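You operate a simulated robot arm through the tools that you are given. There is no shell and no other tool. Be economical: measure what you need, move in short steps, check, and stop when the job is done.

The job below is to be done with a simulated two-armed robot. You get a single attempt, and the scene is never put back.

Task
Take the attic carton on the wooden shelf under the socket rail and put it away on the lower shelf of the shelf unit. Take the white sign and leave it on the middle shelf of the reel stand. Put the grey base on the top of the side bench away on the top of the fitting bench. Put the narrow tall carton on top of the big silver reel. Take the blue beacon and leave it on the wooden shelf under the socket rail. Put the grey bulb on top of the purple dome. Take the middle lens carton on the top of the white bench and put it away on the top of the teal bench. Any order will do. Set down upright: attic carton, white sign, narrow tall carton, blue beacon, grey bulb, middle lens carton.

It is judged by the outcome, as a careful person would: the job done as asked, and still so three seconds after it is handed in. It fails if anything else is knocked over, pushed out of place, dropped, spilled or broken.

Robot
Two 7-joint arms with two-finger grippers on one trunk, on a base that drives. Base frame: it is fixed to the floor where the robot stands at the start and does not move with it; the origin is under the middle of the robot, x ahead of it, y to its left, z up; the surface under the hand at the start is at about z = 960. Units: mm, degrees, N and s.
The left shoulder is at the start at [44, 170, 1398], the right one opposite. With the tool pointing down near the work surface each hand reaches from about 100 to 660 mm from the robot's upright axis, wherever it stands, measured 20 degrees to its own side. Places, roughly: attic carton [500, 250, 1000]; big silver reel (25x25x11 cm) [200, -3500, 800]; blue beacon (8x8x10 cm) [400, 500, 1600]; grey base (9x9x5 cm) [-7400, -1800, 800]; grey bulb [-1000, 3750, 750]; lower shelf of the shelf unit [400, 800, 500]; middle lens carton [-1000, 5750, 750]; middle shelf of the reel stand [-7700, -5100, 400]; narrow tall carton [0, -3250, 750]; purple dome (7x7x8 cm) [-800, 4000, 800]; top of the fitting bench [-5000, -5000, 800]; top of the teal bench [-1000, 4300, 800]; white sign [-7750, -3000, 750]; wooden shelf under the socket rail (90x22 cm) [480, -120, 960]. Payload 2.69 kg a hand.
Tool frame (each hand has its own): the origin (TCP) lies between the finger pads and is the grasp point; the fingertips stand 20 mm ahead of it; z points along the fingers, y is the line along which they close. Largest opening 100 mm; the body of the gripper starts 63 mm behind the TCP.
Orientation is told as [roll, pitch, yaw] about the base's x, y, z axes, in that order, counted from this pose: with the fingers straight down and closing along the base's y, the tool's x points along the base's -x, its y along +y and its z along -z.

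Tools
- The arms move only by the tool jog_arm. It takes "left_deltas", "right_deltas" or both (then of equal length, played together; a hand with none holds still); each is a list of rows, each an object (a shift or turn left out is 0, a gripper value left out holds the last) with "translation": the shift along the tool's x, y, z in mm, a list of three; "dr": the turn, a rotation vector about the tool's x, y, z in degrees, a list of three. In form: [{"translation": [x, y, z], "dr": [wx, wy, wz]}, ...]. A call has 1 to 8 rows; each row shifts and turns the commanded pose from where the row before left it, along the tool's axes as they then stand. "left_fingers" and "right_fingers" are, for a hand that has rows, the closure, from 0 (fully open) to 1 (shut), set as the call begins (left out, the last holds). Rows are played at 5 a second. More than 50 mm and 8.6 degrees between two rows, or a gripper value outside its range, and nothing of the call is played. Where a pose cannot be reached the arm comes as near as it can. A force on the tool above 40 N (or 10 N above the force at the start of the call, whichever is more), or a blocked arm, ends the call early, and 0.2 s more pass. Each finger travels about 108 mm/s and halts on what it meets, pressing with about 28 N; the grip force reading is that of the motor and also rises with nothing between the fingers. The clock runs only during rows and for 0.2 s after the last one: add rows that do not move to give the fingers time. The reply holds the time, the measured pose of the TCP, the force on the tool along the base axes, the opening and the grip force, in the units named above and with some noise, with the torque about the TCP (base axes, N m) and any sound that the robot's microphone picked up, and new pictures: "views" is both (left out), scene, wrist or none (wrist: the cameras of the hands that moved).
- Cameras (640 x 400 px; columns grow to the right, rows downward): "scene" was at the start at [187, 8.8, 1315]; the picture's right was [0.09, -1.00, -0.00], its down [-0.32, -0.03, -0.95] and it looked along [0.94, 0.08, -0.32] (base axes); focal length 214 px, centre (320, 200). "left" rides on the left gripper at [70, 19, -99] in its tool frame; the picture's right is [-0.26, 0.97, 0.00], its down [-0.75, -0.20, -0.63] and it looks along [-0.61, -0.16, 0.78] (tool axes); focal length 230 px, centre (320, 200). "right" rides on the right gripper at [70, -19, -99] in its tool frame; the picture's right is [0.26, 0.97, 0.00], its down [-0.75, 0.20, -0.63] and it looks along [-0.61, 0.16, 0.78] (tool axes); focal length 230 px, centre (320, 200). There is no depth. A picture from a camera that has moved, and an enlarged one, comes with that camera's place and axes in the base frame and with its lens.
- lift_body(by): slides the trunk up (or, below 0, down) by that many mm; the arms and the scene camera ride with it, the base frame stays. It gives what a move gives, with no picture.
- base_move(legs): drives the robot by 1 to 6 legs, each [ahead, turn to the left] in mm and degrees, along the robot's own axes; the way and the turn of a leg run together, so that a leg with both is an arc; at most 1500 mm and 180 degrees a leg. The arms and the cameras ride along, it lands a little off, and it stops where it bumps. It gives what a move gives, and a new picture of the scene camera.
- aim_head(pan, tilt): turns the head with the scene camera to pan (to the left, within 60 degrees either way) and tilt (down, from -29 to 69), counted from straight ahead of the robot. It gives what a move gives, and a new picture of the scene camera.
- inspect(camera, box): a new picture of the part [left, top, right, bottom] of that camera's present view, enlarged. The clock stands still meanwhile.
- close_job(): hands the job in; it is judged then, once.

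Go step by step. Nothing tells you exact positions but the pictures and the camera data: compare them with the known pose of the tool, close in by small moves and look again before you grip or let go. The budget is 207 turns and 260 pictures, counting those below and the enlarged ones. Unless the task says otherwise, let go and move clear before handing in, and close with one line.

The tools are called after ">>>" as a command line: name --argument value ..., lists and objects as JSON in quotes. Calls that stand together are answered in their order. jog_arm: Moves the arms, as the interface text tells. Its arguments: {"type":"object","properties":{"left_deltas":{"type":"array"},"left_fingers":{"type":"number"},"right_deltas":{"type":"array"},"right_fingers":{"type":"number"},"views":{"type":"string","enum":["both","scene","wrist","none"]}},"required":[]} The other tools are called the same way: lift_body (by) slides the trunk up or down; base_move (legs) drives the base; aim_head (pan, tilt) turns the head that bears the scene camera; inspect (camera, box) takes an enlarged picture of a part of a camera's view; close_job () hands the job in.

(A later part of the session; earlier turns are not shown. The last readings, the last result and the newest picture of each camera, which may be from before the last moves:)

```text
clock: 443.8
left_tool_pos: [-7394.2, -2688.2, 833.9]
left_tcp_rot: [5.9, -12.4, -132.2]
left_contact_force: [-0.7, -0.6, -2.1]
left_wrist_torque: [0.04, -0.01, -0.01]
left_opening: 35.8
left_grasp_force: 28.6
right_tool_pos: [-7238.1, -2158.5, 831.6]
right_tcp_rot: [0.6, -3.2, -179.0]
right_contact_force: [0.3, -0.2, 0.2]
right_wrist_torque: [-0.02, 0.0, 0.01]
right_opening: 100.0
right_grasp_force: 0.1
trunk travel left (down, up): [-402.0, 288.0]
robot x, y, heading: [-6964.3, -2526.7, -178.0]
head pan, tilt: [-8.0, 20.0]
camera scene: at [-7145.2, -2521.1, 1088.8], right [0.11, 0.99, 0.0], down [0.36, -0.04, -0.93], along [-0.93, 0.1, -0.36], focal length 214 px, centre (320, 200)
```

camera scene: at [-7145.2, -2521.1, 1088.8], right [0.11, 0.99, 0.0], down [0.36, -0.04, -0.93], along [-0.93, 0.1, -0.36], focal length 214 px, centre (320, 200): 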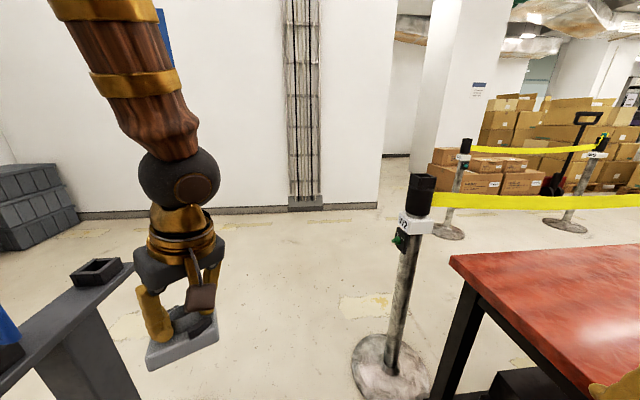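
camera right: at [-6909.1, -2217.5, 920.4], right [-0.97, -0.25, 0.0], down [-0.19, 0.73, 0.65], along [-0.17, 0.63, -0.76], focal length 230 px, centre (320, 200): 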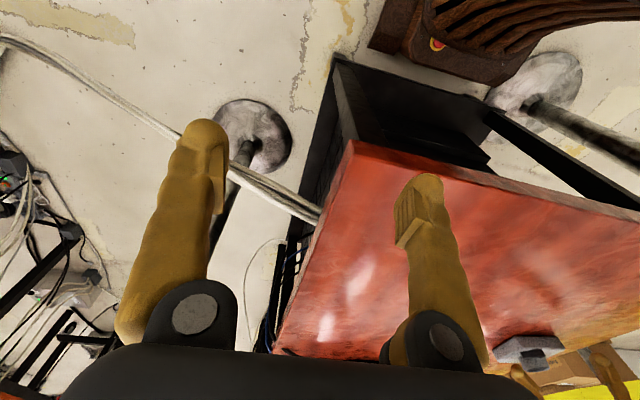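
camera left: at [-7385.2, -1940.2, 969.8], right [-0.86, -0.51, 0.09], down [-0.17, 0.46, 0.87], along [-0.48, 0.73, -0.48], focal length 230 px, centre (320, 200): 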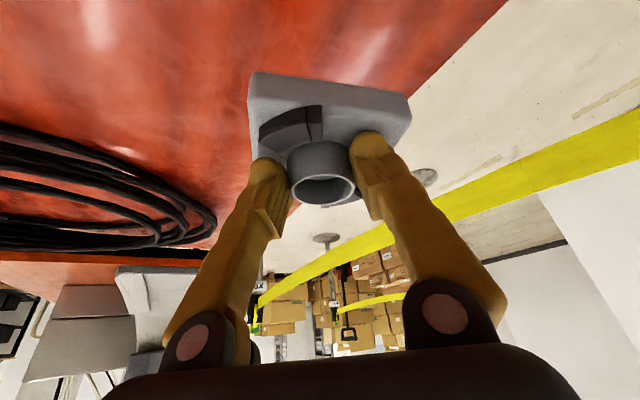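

The hand dipped, so raise it and back further from the pedestal before turning south.

>>> jog_arm --left_deltas '[{"translation": [-4, 0, -25]}, {"translation": [-4, 0, -25]}, {"translation": [-4, 0, -25]}, {"translation": [-4, 0, -25]}, {"translation": [-4, 0, -25]}, {}]' --views "none"

>>> base_move --legs '[[-200, 0], [0, 88], [1250, 0], [0, 90]]'

```text
clock: 444.6
left_tool_pos: [-7295.6, -2692.9, 828.3]
left_tcp_rot: [14.0, -3.1, -129.5]
left_contact_force: [1.6, 0.6, -3.3]
left_wrist_torque: [0.02, 0.11, -0.02]
left_opening: 35.6
left_grasp_force: 28.0
right_tool_pos: [-7211.9, -2159.2, 840.2]
right_tcp_rot: [0.8, -5.1, -179.1]
right_contact_force: [0.7, -0.2, 0.8]
right_wrist_torque: [-0.03, 0.04, 0.0]
right_opening: 100.2
right_grasp_force: 0.0
trunk travel left (down, up): [-402.0, 288.0]
robot x, y, heading: [-6968.1, -2526.0, -178.2]
head pan, tilt: [-8.0, 20.0]
stopped in row 3 (left hand): the arm was blocked; the commanded pose is now the measured one
```

```text
clock: 459.7
left_tool_pos: [-6440.2, -3639.7, 832.0]
left_tcp_rot: [13.4, -3.6, 45.2]
left_contact_force: [0.6, -0.1, -3.2]
left_wrist_torque: [0.0, -0.04, -0.01]
left_opening: 35.1
left_grasp_force: 28.0
right_tool_pos: [-6572.5, -4160.7, 839.5]
right_tcp_rot: [0.7, -4.9, -3.7]
right_contact_force: [0.1, -0.2, 0.2]
right_wrist_torque: [0.0, 0.04, -0.01]
right_opening: 100.0
right_grasp_force: 0.1
trunk travel left (down, up): [-402.0, 288.0]
robot x, y, heading: [-6787.7, -3780.8, -2.8]
head pan, tilt: [-8.0, 20.0]
camera scene: at [-6609.1, -3803.3, 1088.6], right [-0.19, -0.98, 0.0], down [-0.35, 0.06, -0.93], along [0.92, -0.18, -0.36], focal length 214 px, centre (320, 200)
```

scene: 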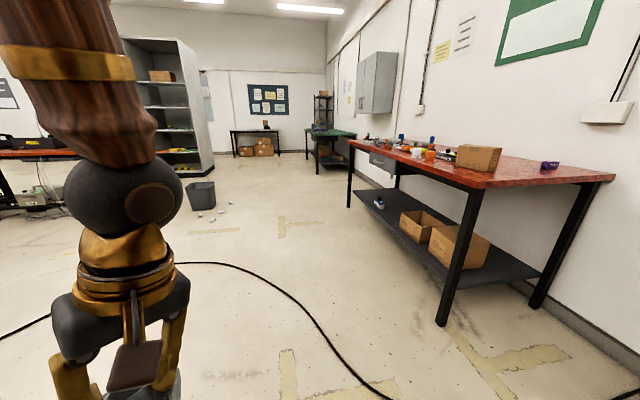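

Now unwind the left wrist yaw to a comfortable orientation.

>>> jog_arm --left_deltas '[{"dr": [5, 1.5, 0], "translation": [-10, 0, 0]}, {"dr": [5, 1.5, 0], "translation": [-10, 0, 0]}, {"dr": [3.4, 0.6, 0], "translation": [-10, 0, 0]}, {"dr": [0, 0, 8], "translation": [-10, 10, 0]}, {"dr": [0, 0, 8], "translation": [-10, 10, 0]}, {"dr": [0, 0, 8]}, {"dr": [0, 0, 8]}, {"dr": [0, 0, 8]}]' --views "none"

>>> jog_arm --left_deltas '[{"dr": [0, 0, 8]}, {}, {"translation": [-25, 0, 0]}, {"translation": [-25, 0, -15]}, {"translation": [0, 0, -25]}, {"translation": [0, 0, -25]}, {}]' --right_deltas '[{"dr": [0, 5, 0], "translation": [-20, 0, 0]}, {"translation": [-20, 0, 0]}, {"translation": [-20, 0, 0]}, {"translation": [-20, 0, 0]}, {}, {}, {}]' --views "scene"

```text
clock: 461.5
left_tool_pos: [-6429.7, -3589.8, 838.5]
left_tcp_rot: [0.1, -1.1, 5.6]
left_contact_force: [0.3, 0.5, -2.6]
left_wrist_torque: [0.02, -0.01, 0.02]
left_opening: 34.9
left_grasp_force: 27.4
right_tool_pos: [-6584.3, -4158.1, 843.9]
right_tcp_rot: [0.8, -5.8, -3.8]
right_contact_force: [-0.4, -0.1, -0.5]
right_wrist_torque: [-0.01, 0.01, 0.02]
right_opening: 100.1
right_grasp_force: 0.1
trunk travel left (down, up): [-402.0, 288.0]
robot x, y, heading: [-6792.0, -3780.7, -2.9]
head pan, tilt: [-8.0, 20.0]
```

```text
clock: 463.1
left_tool_pos: [-6381.0, -3589.7, 906.5]
left_tcp_rot: [0.2, -1.0, -2.3]
left_contact_force: [-0.5, 0.0, -3.6]
left_wrist_torque: [0.04, -0.02, 0.01]
left_opening: 34.8
left_grasp_force: 28.2
right_tool_pos: [-6503.5, -4165.6, 844.8]
right_tcp_rot: [0.8, -0.9, -3.6]
right_contact_force: [0.3, 0.0, 0.4]
right_wrist_torque: [0.0, -0.05, 0.01]
right_opening: 100.1
right_grasp_force: 0.1
trunk travel left (down, up): [-402.0, 288.0]
robot x, y, heading: [-6786.8, -3783.6, -2.6]
head pan, tilt: [-8.0, 20.0]
camera scene: at [-6608.7, -3803.3, 1088.5], right [-0.19, -0.98, 0.0], down [-0.35, 0.06, -0.93], along [0.92, -0.18, -0.36], focal length 214 px, centre (320, 200)
```

scene: 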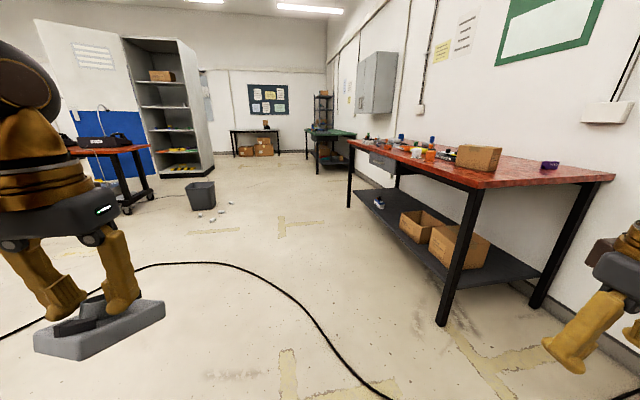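

The fitting bench (red) has free room near its west end, about (−5740,−4850). Drive there and face it.

>>> lift_body --by 100

>>> base_move --legs '[[0, -11.6], [879, 0], [0, -75.8]]'

>>> aim_head --pan 10 --tilt 25

```text
clock: 464.4
left_tool_pos: [-6379.8, -3589.6, 1006.0]
left_tcp_rot: [0.1, -1.0, -2.2]
left_contact_force: [0.0, -0.4, -1.7]
left_wrist_torque: [0.03, 0.0, -0.02]
left_opening: 34.7
left_grasp_force: 27.9
right_tool_pos: [-6502.1, -4166.4, 945.1]
right_tcp_rot: [0.8, -0.9, -3.7]
right_contact_force: [-0.5, 0.3, 1.1]
right_wrist_torque: [0.01, -0.03, 0.01]
right_opening: 99.9
right_grasp_force: 0.0
trunk travel left (down, up): [-502.0, 188.0]
robot x, y, heading: [-6791.6, -3783.8, -2.7]
head pan, tilt: [-8.0, 20.0]
```

```text
clock: 473.3
left_tool_pos: [-5718.0, -4425.5, 1007.2]
left_tcp_rot: [0.1, -1.0, -90.8]
left_contact_force: [0.1, -0.8, -2.4]
left_wrist_torque: [-0.03, 0.0, -0.01]
left_opening: 34.5
left_grasp_force: 28.1
right_tool_pos: [-6296.0, -4319.5, 945.6]
right_tcp_rot: [0.8, -0.8, -92.1]
right_contact_force: [0.2, -0.7, 0.7]
right_wrist_torque: [0.01, -0.04, -0.04]
right_opening: 100.2
right_grasp_force: 0.0
trunk travel left (down, up): [-502.0, 188.0]
robot x, y, heading: [-5912.5, -4022.2, -91.0]
head pan, tilt: [-8.0, 20.0]
camera scene: at [-5927.5, -4204.1, 1188.6], right [-0.99, 0.16, 0.0], down [0.06, 0.35, -0.93], along [-0.15, -0.92, -0.36], focal length 214 px, centre (320, 200)
```

scene: 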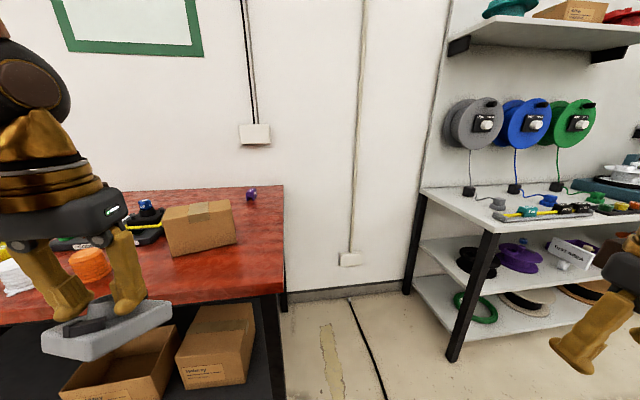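

```text
clock: 474.1
left_tool_pos: [-5715.4, -4410.1, 1013.4]
left_tcp_rot: [0.2, -1.9, -90.8]
left_contact_force: [0.6, 0.2, -3.1]
left_wrist_torque: [-0.03, 0.01, 0.0]
left_opening: 34.5
left_grasp_force: 28.0
right_tool_pos: [-6294.7, -4303.8, 949.4]
right_tcp_rot: [0.9, -1.9, -92.1]
right_contact_force: [-0.5, -0.1, 0.4]
right_wrist_torque: [0.04, 0.02, -0.02]
right_opening: 100.2
right_grasp_force: 0.1
trunk travel left (down, up): [-502.0, 188.0]
robot x, y, heading: [-5916.2, -4020.6, -91.1]
head pan, tilt: [10.0, 25.0]
camera scene: at [-5898.0, -4203.4, 1180.5], right [-0.99, -0.15, 0.0], down [-0.06, 0.43, -0.9], along [0.14, -0.89, -0.44], focal length 214 px, centre (320, 200)
```

scene: 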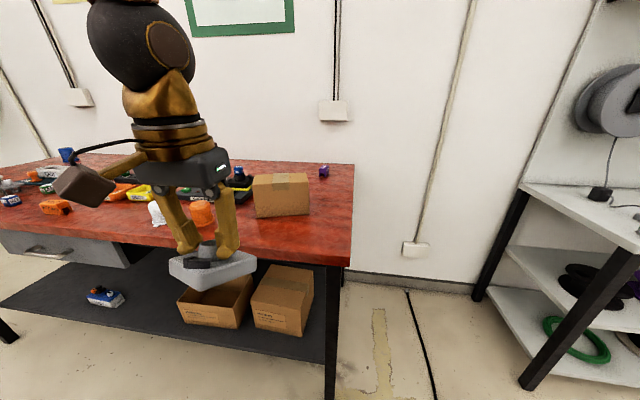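

Free spot at about (−5830,−4730), in front-right of the carton. Tilt the hand to bring the plate level, drive in and shift.

>>> jog_arm --left_deltas '[{"dr": [0, -6, 0]}, {"dr": [0, -6, 0]}, {"dr": [0, -6, 0]}, {"dr": [0, -4.6, 0]}, {"translation": [0, -30, 0]}, {"translation": [0, -30, 0]}, {"translation": [0, -30, 0]}, {"translation": [0, -20, 0]}]' --views "none"

>>> base_move --legs '[[220, 1]]'

```text
clock: 475.9
left_tool_pos: [-5822.8, -4413.4, 1020.8]
left_tcp_rot: [-2.3, -24.7, -87.5]
left_contact_force: [-0.3, -0.6, -3.6]
left_wrist_torque: [0.04, -0.01, 0.03]
left_opening: 34.5
left_grasp_force: 28.0
right_tool_pos: [-6294.7, -4303.9, 950.1]
right_tcp_rot: [0.9, -1.8, -92.2]
right_contact_force: [-0.2, 0.3, -0.5]
right_wrist_torque: [-0.01, 0.0, -0.03]
right_opening: 99.8
right_grasp_force: 0.1
trunk travel left (down, up): [-502.0, 188.0]
robot x, y, heading: [-5910.2, -4020.2, -90.9]
head pan, tilt: [10.0, 25.0]
```

```text
clock: 477.6
left_tool_pos: [-5820.5, -4625.0, 1020.5]
left_tcp_rot: [-2.5, -24.6, -86.7]
left_contact_force: [0.4, -0.4, -3.5]
left_wrist_torque: [0.06, 0.01, -0.02]
left_opening: 34.6
left_grasp_force: 28.1
right_tool_pos: [-6292.4, -4528.0, 949.7]
right_tcp_rot: [0.8, -1.8, -90.9]
right_contact_force: [-0.4, 0.1, 0.0]
right_wrist_torque: [0.03, 0.01, -0.02]
right_opening: 99.9
right_grasp_force: 0.1
trunk travel left (down, up): [-502.0, 188.0]
robot x, y, heading: [-5912.2, -4236.5, -90.2]
head pan, tilt: [10.0, 25.0]
camera scene: at [-5897.8, -4418.6, 1180.3], right [-0.98, -0.17, 0.0], down [-0.07, 0.43, -0.9], along [0.16, -0.88, -0.44], focal length 214 px, centre (320, 200)
```

scene: 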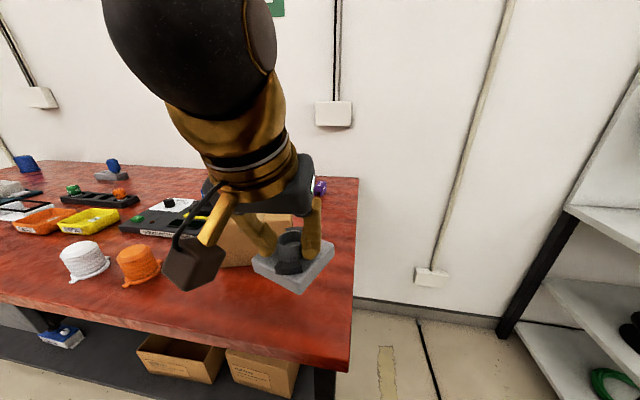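

>>> jog_arm --left_deltas '[{"translation": [-6, -1.5, 22]}, {"translation": [-6, -1.5, 22]}, {"translation": [-6, -1.5, 22]}, {"translation": [-6, -1.5, 22]}, {"translation": [-6, -1.5, 22]}, {"translation": [-6, -1.5, 22]}, {}, {}]' --views "scene"

```text
clock: 479.4
left_tool_pos: [-5822.9, -4706.2, 927.5]
left_tcp_rot: [-4.4, -25.4, -83.3]
left_contact_force: [0.2, -0.1, -2.6]
left_wrist_torque: [0.07, -0.01, 0.0]
left_opening: 34.2
left_grasp_force: 27.6
right_tool_pos: [-6291.3, -4513.1, 953.4]
right_tcp_rot: [1.0, -2.8, -91.1]
right_contact_force: [-1.0, 0.8, -0.2]
right_wrist_torque: [0.0, 0.01, -0.01]
right_opening: 99.9
right_grasp_force: 0.0
trunk travel left (down, up): [-502.0, 188.0]
robot x, y, heading: [-5917.6, -4236.7, -90.0]
head pan, tilt: [10.0, 25.0]
camera scene: at [-5897.7, -4417.8, 1180.5], right [-0.98, -0.17, 0.0], down [-0.07, 0.43, -0.9], along [0.16, -0.89, -0.44], focal length 214 px, centre (320, 200)
```

scene: 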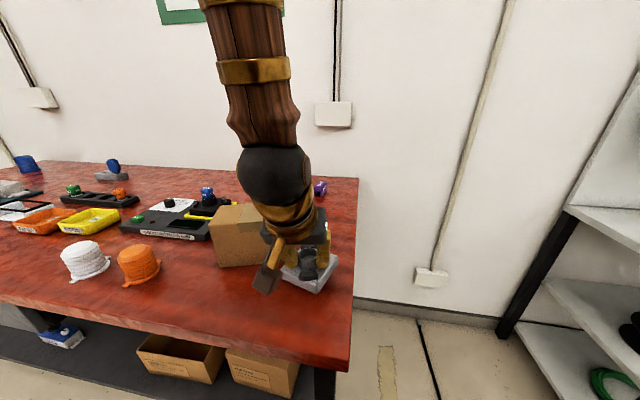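

>>> jog_arm --left_deltas '[{"dr": [-4.4, 0.8, 0]}, {"translation": [6, 0, 13.5]}, {"translation": [6, 0, 13.5]}, {"translation": [2, 0, 4.5]}, {}, {}]' --views "wrist"

```text
clock: 480.9
left_tool_pos: [-5829.7, -4692.3, 902.4]
left_tcp_rot: [0.8, -26.3, -85.7]
left_contact_force: [0.5, 1.3, -2.3]
left_wrist_torque: [0.04, 0.02, 0.02]
left_opening: 36.0
left_grasp_force: 27.8
right_tool_pos: [-6288.4, -4496.3, 958.9]
right_tcp_rot: [1.0, -3.7, -91.1]
right_contact_force: [0.6, -0.6, 0.9]
right_wrist_torque: [-0.03, 0.04, -0.01]
right_opening: 100.1
right_grasp_force: 0.0
trunk travel left (down, up): [-502.0, 188.0]
robot x, y, heading: [-5913.5, -4234.8, -90.0]
head pan, tilt: [10.0, 25.0]
stopped in row 6 (left hand): the force on the tool passed its limit at 41 N (the readings are from after the stop); the commanded pose is now the measured one
camera left: at [-5820.3, -4585.7, 959.6], right [0.98, -0.15, 0.13], down [-0.18, -0.41, 0.89], along [-0.08, -0.9, -0.43], focal length 230 px, centre (320, 200)
```

left: 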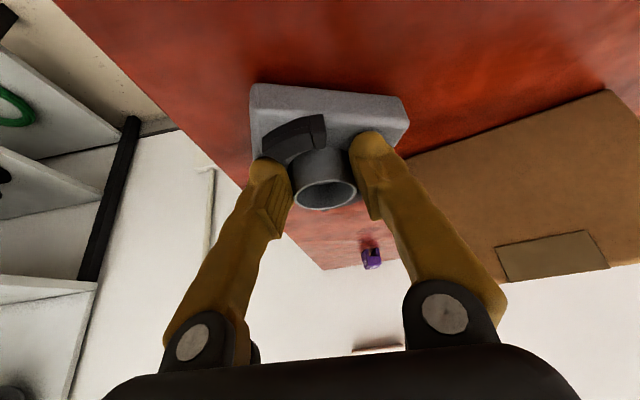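

>>> jog_arm --left_deltas '[{"dr": [0.8, 1.6, 0]}, {}, {"translation": [1.3, 0, 2.8]}, {}, {"translation": [1.3, 0, 2.8]}, {}, {}]' --views "none"

```text
clock: 482.5
left_tool_pos: [-5830.2, -4694.7, 895.9]
left_tcp_rot: [0.1, -25.0, -85.7]
left_contact_force: [-0.7, 0.1, 9.8]
left_wrist_torque: [-0.79, -0.25, 0.0]
left_opening: 36.1
left_grasp_force: 28.2
right_tool_pos: [-6291.5, -4498.2, 959.4]
right_tcp_rot: [1.0, -3.8, -91.0]
right_contact_force: [-0.1, 0.4, 0.2]
right_wrist_torque: [-0.02, -0.01, 0.01]
right_opening: 100.1
right_grasp_force: 0.1
trunk travel left (down, up): [-502.0, 188.0]
robot x, y, heading: [-5916.7, -4235.5, -90.1]
head pan, tilt: [10.0, 25.0]
```

Contact. Release and withdraw.

>>> jog_arm --left_deltas '[{}, {}, {}, {}]' --left_fingers 0.1 --views "none"

>>> jog_arm --left_deltas '[{"translation": [0, 0, -15]}, {"translation": [0, 0, -20]}, {"translation": [0, 0, -25]}, {"translation": [0, 0, -25]}, {}]' --views "wrist"

```text
clock: 483.5
left_tool_pos: [-5829.3, -4694.1, 895.6]
left_tcp_rot: [0.1, -24.8, -85.7]
left_contact_force: [-0.3, 0.6, -0.5]
left_wrist_torque: [0.01, 0.01, 0.0]
left_opening: 90.3
left_grasp_force: 0.0
right_tool_pos: [-6291.2, -4498.4, 959.8]
right_tcp_rot: [1.0, -3.7, -91.1]
right_contact_force: [-0.3, -0.2, -0.3]
right_wrist_torque: [-0.01, 0.0, -0.01]
right_opening: 99.8
right_grasp_force: 0.2
trunk travel left (down, up): [-502.0, 188.0]
robot x, y, heading: [-5913.8, -4235.1, -90.3]
head pan, tilt: [10.0, 25.0]
```

```text
clock: 484.9
left_tool_pos: [-5823.4, -4601.6, 936.3]
left_tcp_rot: [-0.5, -17.3, -82.6]
left_contact_force: [0.4, 1.3, -0.5]
left_wrist_torque: [-0.06, 0.0, -0.01]
left_opening: 89.8
left_grasp_force: 0.1
right_tool_pos: [-6290.7, -4480.6, 964.3]
right_tcp_rot: [1.1, -4.7, -91.1]
right_contact_force: [1.1, 0.3, 0.6]
right_wrist_torque: [-0.06, 0.0, 0.02]
right_opening: 100.1
right_grasp_force: 0.1
trunk travel left (down, up): [-502.0, 188.0]
robot x, y, heading: [-5913.4, -4237.8, -89.7]
head pan, tilt: [10.0, 25.0]
stopped in row 5 (left hand): the arm was blocked; the commanded pose is now the measured one
camera left: at [-5816.5, -4504.9, 1008.0], right [0.99, -0.12, 0.07], down [-0.13, -0.55, 0.83], along [-0.07, -0.83, -0.56], focal length 230 px, centre (320, 200)
```

left: 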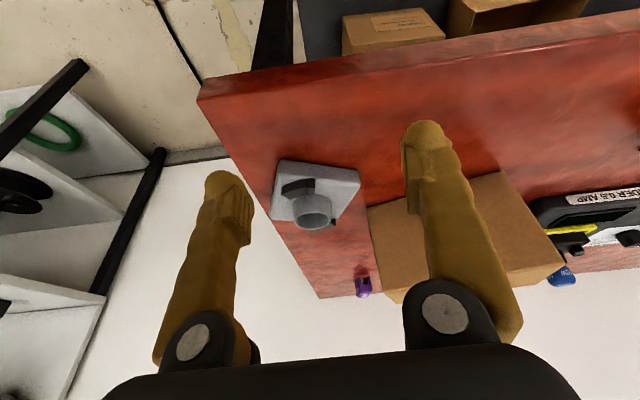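

Grey base done. Now the long trip to the north benches: straighten the left hand and drive back east.

>>> jog_arm --left_deltas '[{"translation": [0, 0, -15], "dr": [0, 6, 0]}, {"translation": [0, 0, -15], "dr": [0, 6, 0]}, {"translation": [0, 10, 0], "dr": [-0.5, 5, 4]}, {"translation": [0, 15, 0], "dr": [0, 0, 4]}, {"translation": [0, 20, 0]}, {"translation": [0, 20, 0]}, {}]' --right_deltas '[{"translation": [-20, 0, 10], "dr": [1, 4.7, 0]}, {"translation": [-20, 0, 10]}, {"translation": [-20, 0, 10]}, {}, {}, {}, {}]' --views "none"

>>> base_move --legs '[[-450, 0], [0, 90], [1500, 0], [1500, 0]]'

```text
clock: 486.5
left_tool_pos: [-5759.3, -4594.7, 963.0]
left_tcp_rot: [0.5, -0.3, -91.0]
left_contact_force: [-0.3, 0.1, 0.4]
left_wrist_torque: [0.0, 0.01, -0.01]
left_opening: 89.8
left_grasp_force: 0.1
right_tool_pos: [-6291.6, -4544.3, 935.2]
right_tcp_rot: [0.2, 0.1, -91.0]
right_contact_force: [0.3, -0.7, 0.6]
right_wrist_torque: [0.04, 0.01, 0.02]
right_opening: 100.2
right_grasp_force: 0.0
trunk travel left (down, up): [-502.0, 188.0]
robot x, y, heading: [-5915.5, -4237.3, -90.2]
head pan, tilt: [10.0, 25.0]
```

```text
clock: 507.7
left_tool_pos: [-2441.5, -3732.0, 961.6]
left_tcp_rot: [0.3, -0.2, -0.7]
left_contact_force: [-0.3, 0.0, 0.6]
left_wrist_torque: [-0.01, 0.03, 0.01]
left_opening: 90.0
left_grasp_force: 0.1
right_tool_pos: [-2489.5, -4265.1, 934.7]
right_tcp_rot: [0.1, 0.0, -0.9]
right_contact_force: [0.7, 0.5, 0.3]
right_wrist_torque: [-0.02, 0.01, 0.0]
right_opening: 100.1
right_grasp_force: 0.0
trunk travel left (down, up): [-502.0, 188.0]
robot x, y, heading: [-2800.4, -3887.4, 0.2]
head pan, tilt: [10.0, 25.0]
camera scene: at [-2617.4, -3871.5, 1180.5], right [0.18, -0.98, 0.0], down [-0.43, -0.07, -0.9], along [0.88, 0.16, -0.44], focal length 214 px, centre (320, 200)
```

scene: 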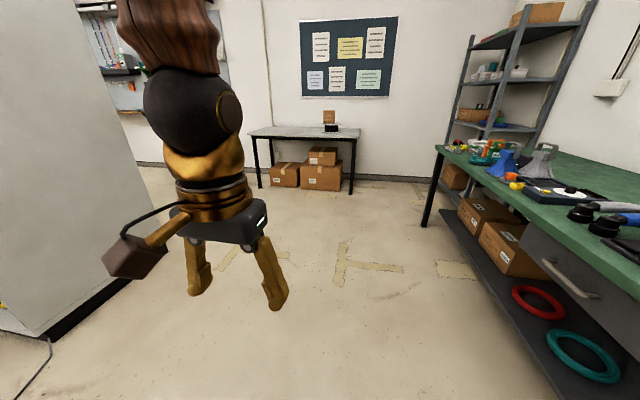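

The tall carton still stands on the reel. Continue east, then turn north.

>>> base_move --legs '[[1500, 0], [560, 0], [0, 90], [1500, 0], [1500, 0], [1500, 0]]'

```text
clock: 543.4
left_tool_pos: [-897.7, 945.2, 970.7]
left_tcp_rot: [0.4, -1.1, 89.0]
left_contact_force: [0.3, -0.1, -0.4]
left_wrist_torque: [0.0, -0.01, -0.01]
left_opening: 89.8
left_grasp_force: 0.0
right_tool_pos: [-365.4, 891.0, 940.3]
right_tcp_rot: [0.2, -0.9, 88.7]
right_contact_force: [0.0, 0.6, -0.4]
right_wrist_torque: [-0.02, 0.03, -0.02]
right_opening: 99.9
right_grasp_force: 0.1
trunk travel left (down, up): [-502.0, 188.0]
robot x, y, heading: [-743.4, 599.7, 89.9]
head pan, tilt: [10.0, 25.0]
camera scene: at [-756.8, 780.6, 1180.5], right [0.99, 0.17, 0.0], down [0.07, -0.43, -0.9], along [-0.15, 0.89, -0.44], focal length 214 px, centre (320, 200)
```

scene: 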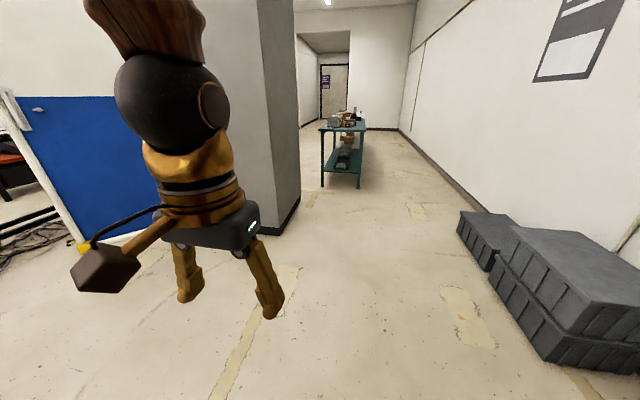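

Teal bench ahead (south end y≈3600, x −1190…−700). Drive up along its east side and turn to face it.

>>> base_move --legs '[[0, -10], [1500, 0], [1500, 0], [0, 100]]'

>>> aim_head --pan 0 --tilt 25

```text
clock: 563.0
left_tool_pos: [-582.0, 3428.6, 976.5]
left_tcp_rot: [0.4, -2.0, -179.5]
left_contact_force: [-0.3, -0.4, 0.3]
left_wrist_torque: [0.0, -0.03, -0.02]
left_opening: 89.9
left_grasp_force: 0.1
right_tool_pos: [-545.2, 3962.4, 945.7]
right_tcp_rot: [0.1, -1.8, -179.7]
right_contact_force: [-0.7, 0.6, 1.1]
right_wrist_torque: [0.0, -0.03, 0.01]
right_opening: 100.2
right_grasp_force: 0.0
trunk travel left (down, up): [-502.0, 188.0]
robot x, y, heading: [-257.9, 3602.3, -178.7]
head pan, tilt: [10.0, 25.0]
camera scene: at [-436.5, 3583.2, 1180.6], right [-0.2, 0.98, 0.0], down [0.43, 0.08, -0.9], along [-0.88, -0.18, -0.44], focal length 214 px, centre (320, 200)
```

scene: 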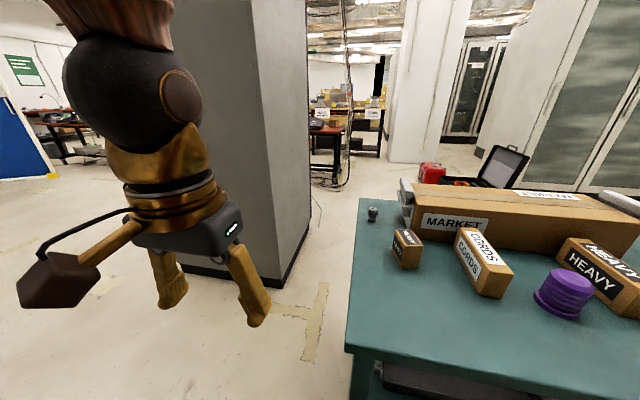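

```text
clock: 563.8
left_tool_pos: [-566.0, 3429.0, 981.8]
left_tcp_rot: [0.5, -3.2, -179.6]
left_contact_force: [0.3, -0.5, 0.2]
left_wrist_torque: [-0.02, -0.02, 0.02]
left_opening: 90.0
left_grasp_force: 0.1
right_tool_pos: [-531.0, 3962.1, 949.2]
right_tcp_rot: [0.4, -2.7, -179.7]
right_contact_force: [0.0, -0.3, 0.1]
right_wrist_torque: [0.02, 0.04, 0.01]
right_opening: 99.8
right_grasp_force: 0.1
trunk travel left (down, up): [-502.0, 188.0]
robot x, y, heading: [-255.0, 3606.5, -178.6]
head pan, tilt: [0.0, 25.0]
camera scene: at [-437.7, 3599.1, 1180.7], right [-0.03, 1.0, 0.0], down [0.44, 0.01, -0.9], along [-0.9, -0.02, -0.44], focal length 214 px, centre (320, 200)
```

scene: 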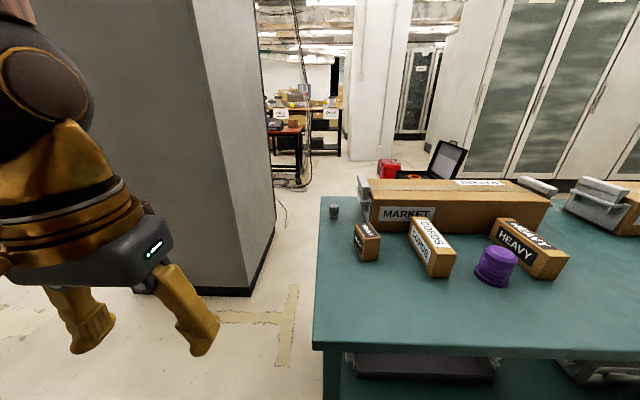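

>>> inspect --camera "scene" --box '[300, 180, 460, 290]'

>>> inspect --camera "scene" --box '[440, 210, 600, 310]'

```text
3.64 times, centred on (380, 235) of scene
camera zoom: at [-437.7, 3599.1, 1180.7], right [-0.03, 1.0, 0.0], down [0.44, 0.01, -0.9], along [-0.9, -0.02, -0.44], focal length 780 px, centre (102, 73)
```

zoom: 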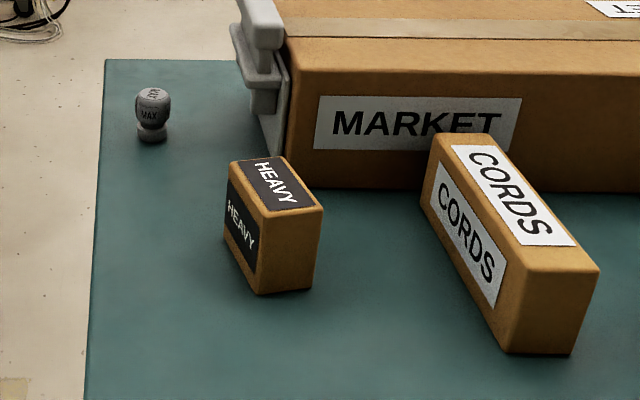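

```text
4.00 times, centred on (520, 260) of scene
camera zoom: at [-437.7, 3599.1, 1180.7], right [-0.03, 1.0, 0.0], down [0.44, 0.01, -0.9], along [-0.9, -0.02, -0.44], focal length 858 px, centre (-480, -40)
```

zoom: 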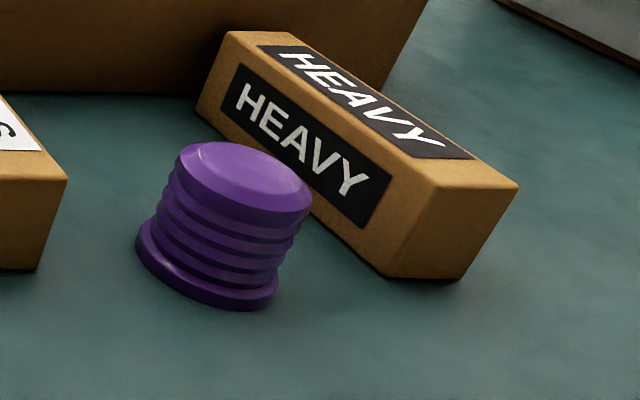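

The grey bulb stands near the bench's south-west corner (≈(−1154,3634)), the dome at ≈(−862,4034). I'll go round to the bench's south end, approaching diagonally to stay clear of the column.

>>> base_move --legs '[[0, 89], [1150, 0], [0, -135], [960, 0], [0, -45]]'

>>> aim_head --pan 12 --tilt 30

```text
clock: 586.0
left_tool_pos: [-1130.0, 3406.5, 980.2]
left_tcp_rot: [0.5, -3.0, 92.0]
left_contact_force: [0.5, 0.2, -1.1]
left_wrist_torque: [0.03, 0.01, -0.01]
left_opening: 90.4
left_grasp_force: 0.0
right_tool_pos: [-595.6, 3385.3, 949.8]
right_tcp_rot: [0.4, -2.8, 91.8]
right_contact_force: [0.5, -0.4, 0.2]
right_wrist_torque: [-0.01, 0.0, -0.02]
right_opening: 100.2
right_grasp_force: 0.1
trunk travel left (down, up): [-502.0, 188.0]
robot x, y, heading: [-950.9, 3100.3, 92.8]
head pan, tilt: [0.0, 25.0]
camera scene: at [-958.9, 3283.0, 1180.6], right [1.0, 0.05, 0.0], down [0.02, -0.44, -0.9], along [-0.05, 0.9, -0.44], focal length 214 px, centre (320, 200)
```

scene: 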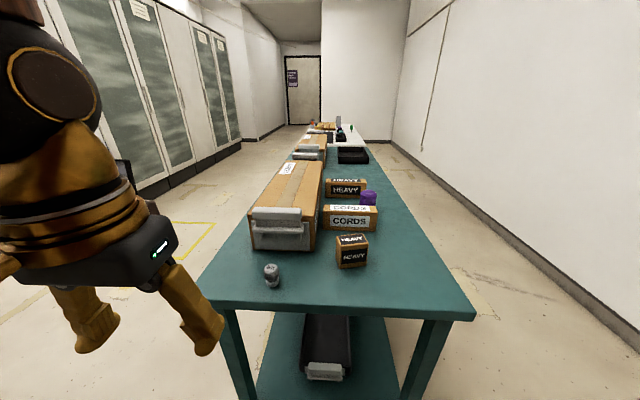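

```text
clock: 586.7
left_tool_pos: [-1127.9, 3389.7, 987.1]
left_tcp_rot: [0.4, -3.9, 91.9]
left_contact_force: [-0.2, 0.2, 0.2]
left_wrist_torque: [0.01, -0.02, 0.02]
left_opening: 89.8
left_grasp_force: 0.1
right_tool_pos: [-596.5, 3369.3, 954.9]
right_tcp_rot: [0.5, -3.7, 91.7]
right_contact_force: [-0.3, 0.4, 0.0]
right_wrist_torque: [0.01, 0.01, 0.0]
right_opening: 100.0
right_grasp_force: 0.1
trunk travel left (down, up): [-502.0, 188.0]
robot x, y, heading: [-950.4, 3100.1, 92.8]
head pan, tilt: [12.0, 30.0]
camera scene: at [-977.5, 3278.0, 1172.8], right [0.97, 0.26, 0.0], down [0.13, -0.5, -0.86], along [-0.22, 0.83, -0.51], focal length 214 px, centre (320, 200)
```

scene: 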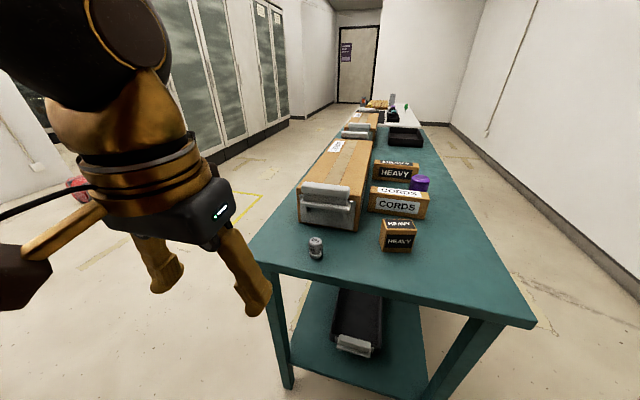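

Triangulated: bench z≈798, bulb at (−1079,3630) ~52 mm tall. Move in over it.

>>> base_move --legs '[[80, -2.8]]'

>>> jog_arm --left_deltas '[{"translation": [-26, -8, 15], "dr": [0, 3.9, 0]}, {"translation": [-26, -8, 15]}, {"translation": [-26, -8, 15]}, {"translation": [-26, -8, 15]}, {"translation": [-26, -8, 0]}, {}]' --left_fingers 0.2 --views "wrist"

```text
clock: 587.8
left_tool_pos: [-1116.0, 3485.7, 984.8]
left_tcp_rot: [0.4, -3.7, 89.0]
left_contact_force: [-0.1, 0.9, -1.6]
left_wrist_torque: [-0.07, -0.01, -0.01]
left_opening: 90.0
left_grasp_force: 0.1
right_tool_pos: [-584.1, 3437.2, 953.8]
right_tcp_rot: [0.3, -3.5, 88.9]
right_contact_force: [-0.5, 0.8, 0.7]
right_wrist_torque: [-0.06, -0.01, 0.02]
right_opening: 99.9
right_grasp_force: 0.1
trunk travel left (down, up): [-502.0, 188.0]
robot x, y, heading: [-952.0, 3182.3, 89.7]
head pan, tilt: [12.0, 30.0]
camera scene: at [-970.6, 3363.4, 1172.3], right [0.98, 0.21, 0.0], down [0.1, -0.51, -0.86], along [-0.18, 0.84, -0.52], focal length 214 px, centre (320, 200)
```

scene: 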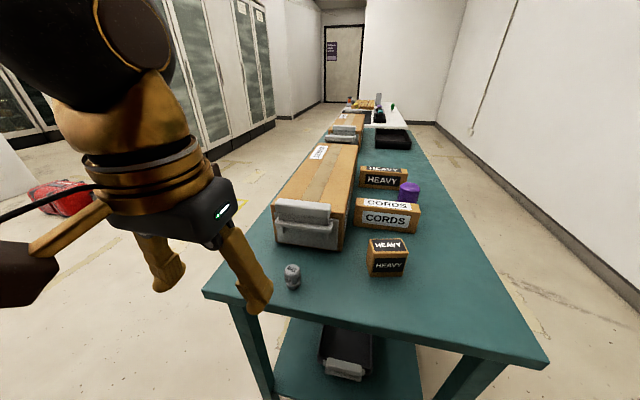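

```text
clock: 589.1
left_tool_pos: [-1074.8, 3600.0, 932.3]
left_tcp_rot: [0.6, -0.7, 89.1]
left_contact_force: [-0.2, 0.2, -0.4]
left_wrist_torque: [-0.02, 0.03, -0.01]
left_opening: 79.9
left_grasp_force: 0.0
right_tool_pos: [-584.7, 3420.4, 958.6]
right_tcp_rot: [0.4, -4.5, 88.6]
right_contact_force: [-0.4, 1.0, 0.2]
right_wrist_torque: [-0.04, -0.01, -0.04]
right_opening: 100.0
right_grasp_force: 0.1
trunk travel left (down, up): [-502.0, 188.0]
robot x, y, heading: [-951.8, 3179.8, 89.9]
head pan, tilt: [12.0, 30.0]
camera left: at [-1093.8, 3529.7, 1029.6], right [-0.96, 0.27, 0.01], down [0.22, 0.74, 0.64], along [0.17, 0.62, -0.77], focal length 230 px, centre (320, 200)
```

left: 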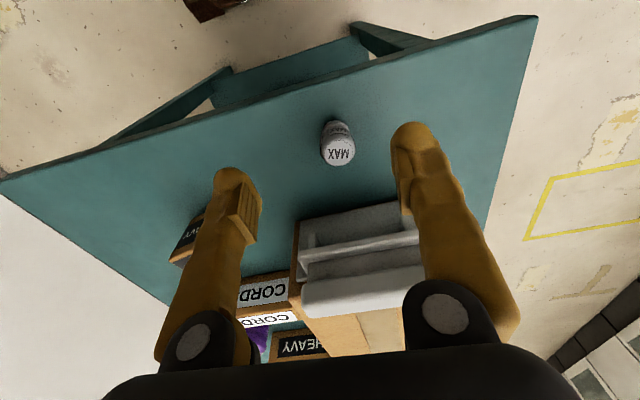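

>>> jog_arm --left_deltas '[{"translation": [-14, 6, 0]}, {"translation": [-14, 6, 15]}, {"translation": [0, 0, 25]}, {"translation": [0, 0, 25]}, {"translation": [0, 0, 15]}, {}]' --views "wrist"

```text
clock: 590.5
left_tool_pos: [-1086.9, 3630.6, 853.0]
left_tcp_rot: [0.7, -0.8, 89.1]
left_contact_force: [0.7, 0.3, 0.9]
left_wrist_torque: [0.03, 0.0, 0.03]
left_opening: 80.1
left_grasp_force: 0.1
right_tool_pos: [-585.1, 3421.4, 957.3]
right_tcp_rot: [0.4, -4.6, 88.8]
right_contact_force: [-0.1, 0.6, -0.7]
right_wrist_torque: [0.01, -0.04, -0.01]
right_opening: 100.2
right_grasp_force: 0.0
trunk travel left (down, up): [-502.0, 188.0]
robot x, y, heading: [-952.5, 3182.3, 89.8]
head pan, tilt: [12.0, 30.0]
camera left: at [-1105.7, 3558.8, 950.4], right [-0.96, 0.27, 0.01], down [0.22, 0.74, 0.64], along [0.16, 0.62, -0.77], focal length 230 px, centre (320, 200)
```

left: 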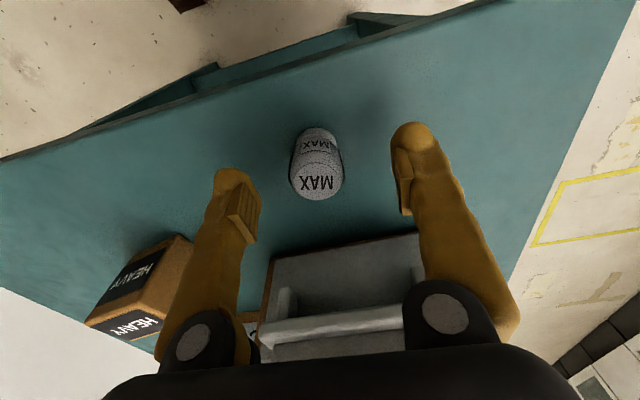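

>>> jog_arm --left_deltas '[{"translation": [0, 0, 14]}, {"translation": [0, 0, 12]}, {}]' --views "none"

>>> jog_arm --left_deltas '[{}, {}, {}, {}, {}]' --left_fingers 1 --views "wrist"

```text
clock: 591.4
left_tool_pos: [-1086.7, 3631.1, 828.0]
left_tcp_rot: [0.6, -0.7, 89.0]
left_contact_force: [0.1, 0.7, 0.8]
left_wrist_torque: [0.01, -0.01, -0.02]
left_opening: 80.0
left_grasp_force: 0.0
right_tool_pos: [-584.6, 3420.2, 958.0]
right_tcp_rot: [0.4, -4.6, 88.7]
right_contact_force: [-0.2, 0.0, -0.9]
right_wrist_torque: [-0.03, -0.01, 0.01]
right_opening: 100.3
right_grasp_force: 0.1
trunk travel left (down, up): [-502.0, 188.0]
robot x, y, heading: [-955.1, 3183.9, 89.7]
head pan, tilt: [12.0, 30.0]
```

```text
clock: 592.5
left_tool_pos: [-1086.6, 3631.7, 828.1]
left_tcp_rot: [0.6, -0.9, 89.0]
left_contact_force: [-0.5, 0.0, 2.4]
left_wrist_torque: [0.0, 0.03, -0.01]
left_opening: 23.8
left_grasp_force: 27.6
right_tool_pos: [-583.8, 3420.5, 957.5]
right_tcp_rot: [0.4, -4.5, 88.7]
right_contact_force: [-0.6, -0.1, -0.4]
right_wrist_torque: [0.01, -0.03, 0.0]
right_opening: 100.1
right_grasp_force: 0.0
trunk travel left (down, up): [-502.0, 188.0]
robot x, y, heading: [-954.1, 3183.4, 89.7]
head pan, tilt: [12.0, 30.0]
camera left: at [-1106.1, 3560.1, 925.2], right [-0.96, 0.27, 0.01], down [0.22, 0.74, 0.64], along [0.17, 0.62, -0.77], focal length 230 px, centre (320, 200)
```

left: 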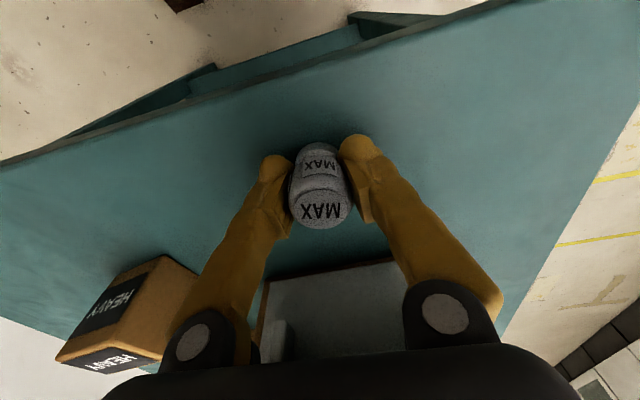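

Bulb gripped by its neck. Lift, back away, and drive round to the east side facing the dome.

>>> jog_arm --left_deltas '[{"translation": [0, 0, -15]}, {"translation": [0, 0, -25]}, {"translation": [0, 0, -30]}, {"translation": [0, 0, -30]}, {"translation": [0, 0, -25]}, {}]' --views "wrist"

>>> base_move --legs '[[-230, 0], [0, -90], [700, 0], [0, 90], [1180, 0], [0, 90]]'

```text
clock: 594.0
left_tool_pos: [-1084.5, 3629.8, 951.0]
left_tcp_rot: [0.4, -0.8, 89.0]
left_contact_force: [-0.2, 0.1, -0.2]
left_wrist_torque: [0.02, 0.02, -0.04]
left_opening: 24.1
left_grasp_force: 27.9
right_tool_pos: [-584.8, 3421.7, 957.8]
right_tcp_rot: [0.5, -4.5, 88.7]
right_contact_force: [-0.7, 0.6, -0.2]
right_wrist_torque: [-0.02, 0.02, 0.01]
right_opening: 100.1
right_grasp_force: 0.1
trunk travel left (down, up): [-502.0, 188.0]
robot x, y, heading: [-951.4, 3179.9, 90.0]
head pan, tilt: [12.0, 30.0]
camera left: at [-1104.0, 3557.8, 1048.2], right [-0.96, 0.27, 0.01], down [0.22, 0.74, 0.64], along [0.17, 0.62, -0.77], focal length 230 px, centre (320, 200)
```

left: 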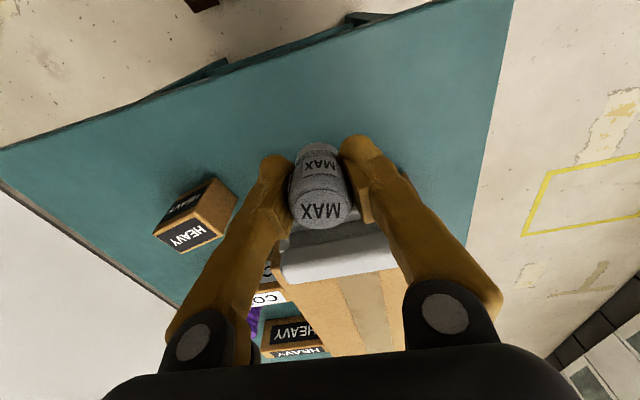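

```text
clock: 616.6
left_tool_pos: [-724.3, 4019.1, 950.8]
left_tcp_rot: [0.5, -0.8, -179.1]
left_contact_force: [0.8, 0.1, -0.7]
left_wrist_torque: [0.01, 0.02, 0.01]
left_opening: 24.1
left_grasp_force: 27.8
right_tool_pos: [-533.0, 4525.5, 958.0]
right_tcp_rot: [0.5, -4.5, -179.5]
right_contact_force: [0.2, 0.5, 0.0]
right_wrist_torque: [-0.02, 0.03, 0.01]
right_opening: 100.1
right_grasp_force: 0.1
trunk travel left (down, up): [-502.0, 188.0]
robot x, y, heading: [-281.8, 4177.3, -178.2]
head pan, tilt: [12.0, 30.0]
camera scene: at [-460.2, 4151.6, 1172.7], right [-0.24, 0.97, 0.0], down [0.5, 0.12, -0.86], along [-0.83, -0.2, -0.51], focal length 214 px, centre (320, 200)
```

scene: 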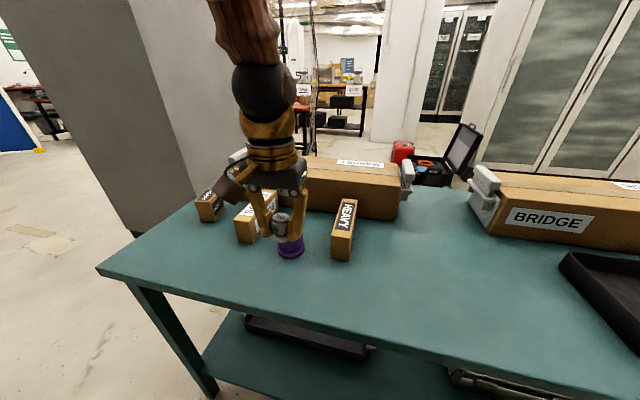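

Dome at ≈(−820,3992). Move the bulb over it and check.

>>> jog_arm --left_deltas '[{"translation": [-24, 6, 0]}, {"translation": [-24, 6, 0]}, {"translation": [-24, 6, 0]}, {"translation": [-22, 6, 0]}, {}, {}]' --views "both"

```text
clock: 618.0
left_tool_pos: [-806.5, 3994.4, 959.6]
left_tcp_rot: [0.7, -1.7, -179.1]
left_contact_force: [-1.0, 0.0, -1.4]
left_wrist_torque: [0.0, -0.02, 0.0]
left_opening: 24.3
left_grasp_force: 27.6
right_tool_pos: [-529.2, 4531.9, 961.0]
right_tcp_rot: [-0.5, -6.7, -179.3]
right_contact_force: [-1.2, -0.5, 1.0]
right_wrist_torque: [0.01, -0.01, 0.03]
right_opening: 100.0
right_grasp_force: 0.0
trunk travel left (down, up): [-502.0, 188.0]
robot x, y, heading: [-279.9, 4176.6, -178.2]
head pan, tilt: [12.0, 30.0]
camera scene: at [-460.7, 4151.5, 1172.6], right [-0.24, 0.97, 0.0], down [0.5, 0.12, -0.86], along [-0.83, -0.2, -0.51], focal length 214 px, centre (320, 200)
camera left: at [-733.2, 3977.1, 1055.4], right [-0.24, -0.97, 0.02], down [-0.73, 0.2, 0.65], along [-0.63, 0.14, -0.76], focal length 230 px, centre (320, 200)
```

scene: 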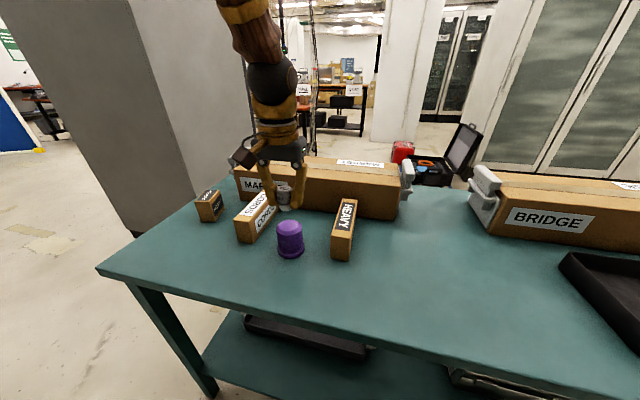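
left: 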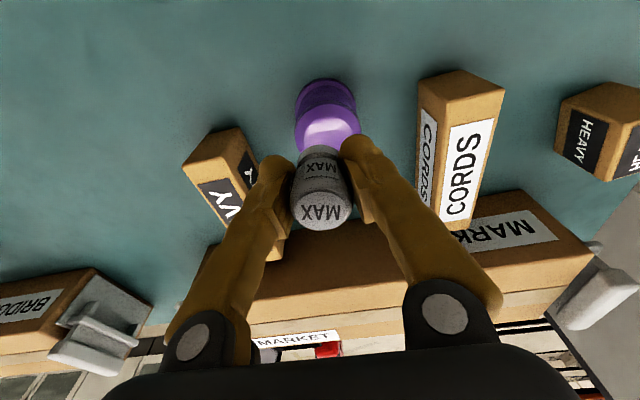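

>>> jog_arm --left_deltas '[{"translation": [-1, 8, 0], "dr": [0.5, 1.2, 0]}, {"translation": [0, 0, 15]}, {"translation": [0, 0, 15]}, {"translation": [0, 0, 8]}, {}, {}]' --views "both"

```text
clock: 619.4
left_tool_pos: [-804.2, 3988.9, 923.9]
left_tcp_rot: [0.1, -0.6, -179.1]
left_contact_force: [0.1, 0.6, 0.4]
left_wrist_torque: [-0.03, 0.01, 0.02]
left_opening: 24.5
left_grasp_force: 27.9
right_tool_pos: [-531.0, 4532.7, 961.0]
right_tcp_rot: [-0.3, -6.6, -179.2]
right_contact_force: [0.4, 1.3, -0.1]
right_wrist_torque: [0.01, 0.0, -0.05]
right_opening: 100.2
right_grasp_force: 0.1
trunk travel left (down, up): [-502.0, 188.0]
robot x, y, heading: [-284.2, 4174.7, -178.3]
head pan, tilt: [12.0, 30.0]
camera scene: at [-460.4, 4151.8, 1172.6], right [-0.24, 0.97, 0.0], down [0.5, 0.12, -0.86], along [-0.83, -0.2, -0.51], focal length 214 px, centre (320, 200)
camera left: at [-734.9, 3969.9, 1019.7], right [-0.24, -0.97, 0.0], down [-0.75, 0.19, 0.64], along [-0.62, 0.15, -0.77], focal length 230 px, centre (320, 200)
```

scene: 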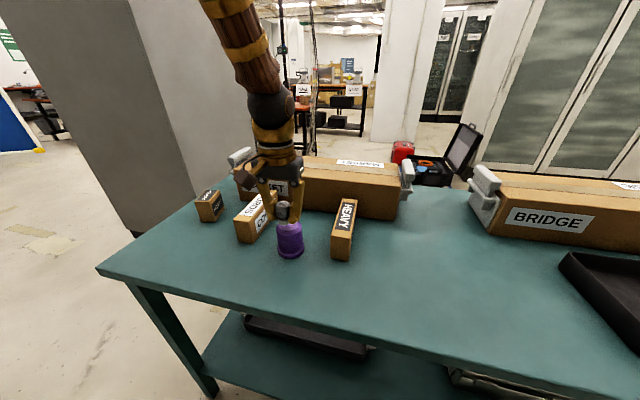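
left: 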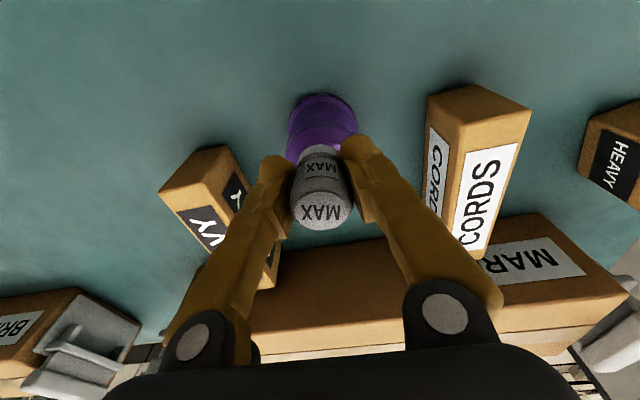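

>>> jog_arm --left_deltas '[{"translation": [0, 4, 5]}, {}, {"translation": [0, 0, 4]}, {}, {"translation": [0, 0, 3]}, {}, {}]' --views "none"

```text
clock: 621.0
left_tool_pos: [-805.3, 3981.9, 909.4]
left_tcp_rot: [0.1, -0.6, -179.1]
left_contact_force: [-0.7, 0.1, -0.9]
left_wrist_torque: [-0.04, -0.01, 0.02]
left_opening: 24.2
left_grasp_force: 27.8
right_tool_pos: [-530.4, 4532.2, 960.3]
right_tcp_rot: [-0.4, -6.7, -179.3]
right_contact_force: [-0.3, 1.0, 0.1]
right_wrist_torque: [-0.01, -0.04, 0.0]
right_opening: 100.1
right_grasp_force: 0.1
trunk travel left (down, up): [-502.0, 188.0]
robot x, y, heading: [-284.3, 4180.6, -178.3]
head pan, tilt: [12.0, 30.0]
```

>>> jog_arm --left_deltas '[{"translation": [0, -1, 2]}, {}, {"translation": [0, 0, 2]}, {}, {}]' --views "wrist"

```text
clock: 622.2
left_tool_pos: [-805.5, 3982.6, 906.9]
left_tcp_rot: [0.2, -0.5, -179.1]
left_contact_force: [0.3, -0.4, 0.5]
left_wrist_torque: [0.01, -0.03, -0.02]
left_opening: 24.2
left_grasp_force: 27.9
right_tool_pos: [-530.6, 4531.9, 961.6]
right_tcp_rot: [-0.4, -6.7, -179.4]
right_contact_force: [-1.3, -0.8, 0.4]
right_wrist_torque: [0.06, -0.01, -0.02]
right_opening: 99.8
right_grasp_force: 0.0
trunk travel left (down, up): [-502.0, 188.0]
robot x, y, heading: [-282.6, 4174.7, -178.4]
head pan, tilt: [12.0, 30.0]
camera left: at [-735.0, 3964.8, 1004.3], right [-0.24, -0.97, 0.0], down [-0.75, 0.19, 0.64], along [-0.62, 0.15, -0.77], focal length 230 px, centre (320, 200)
```

left: 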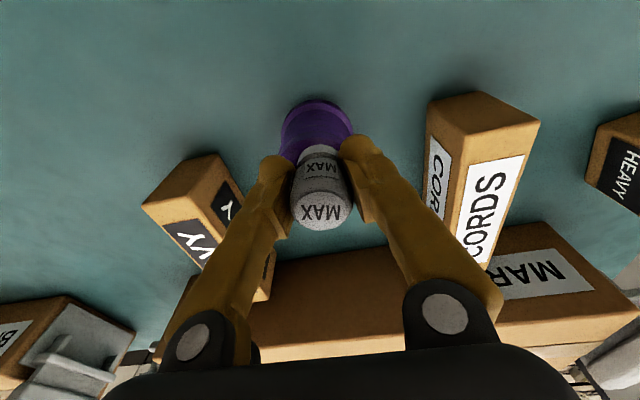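

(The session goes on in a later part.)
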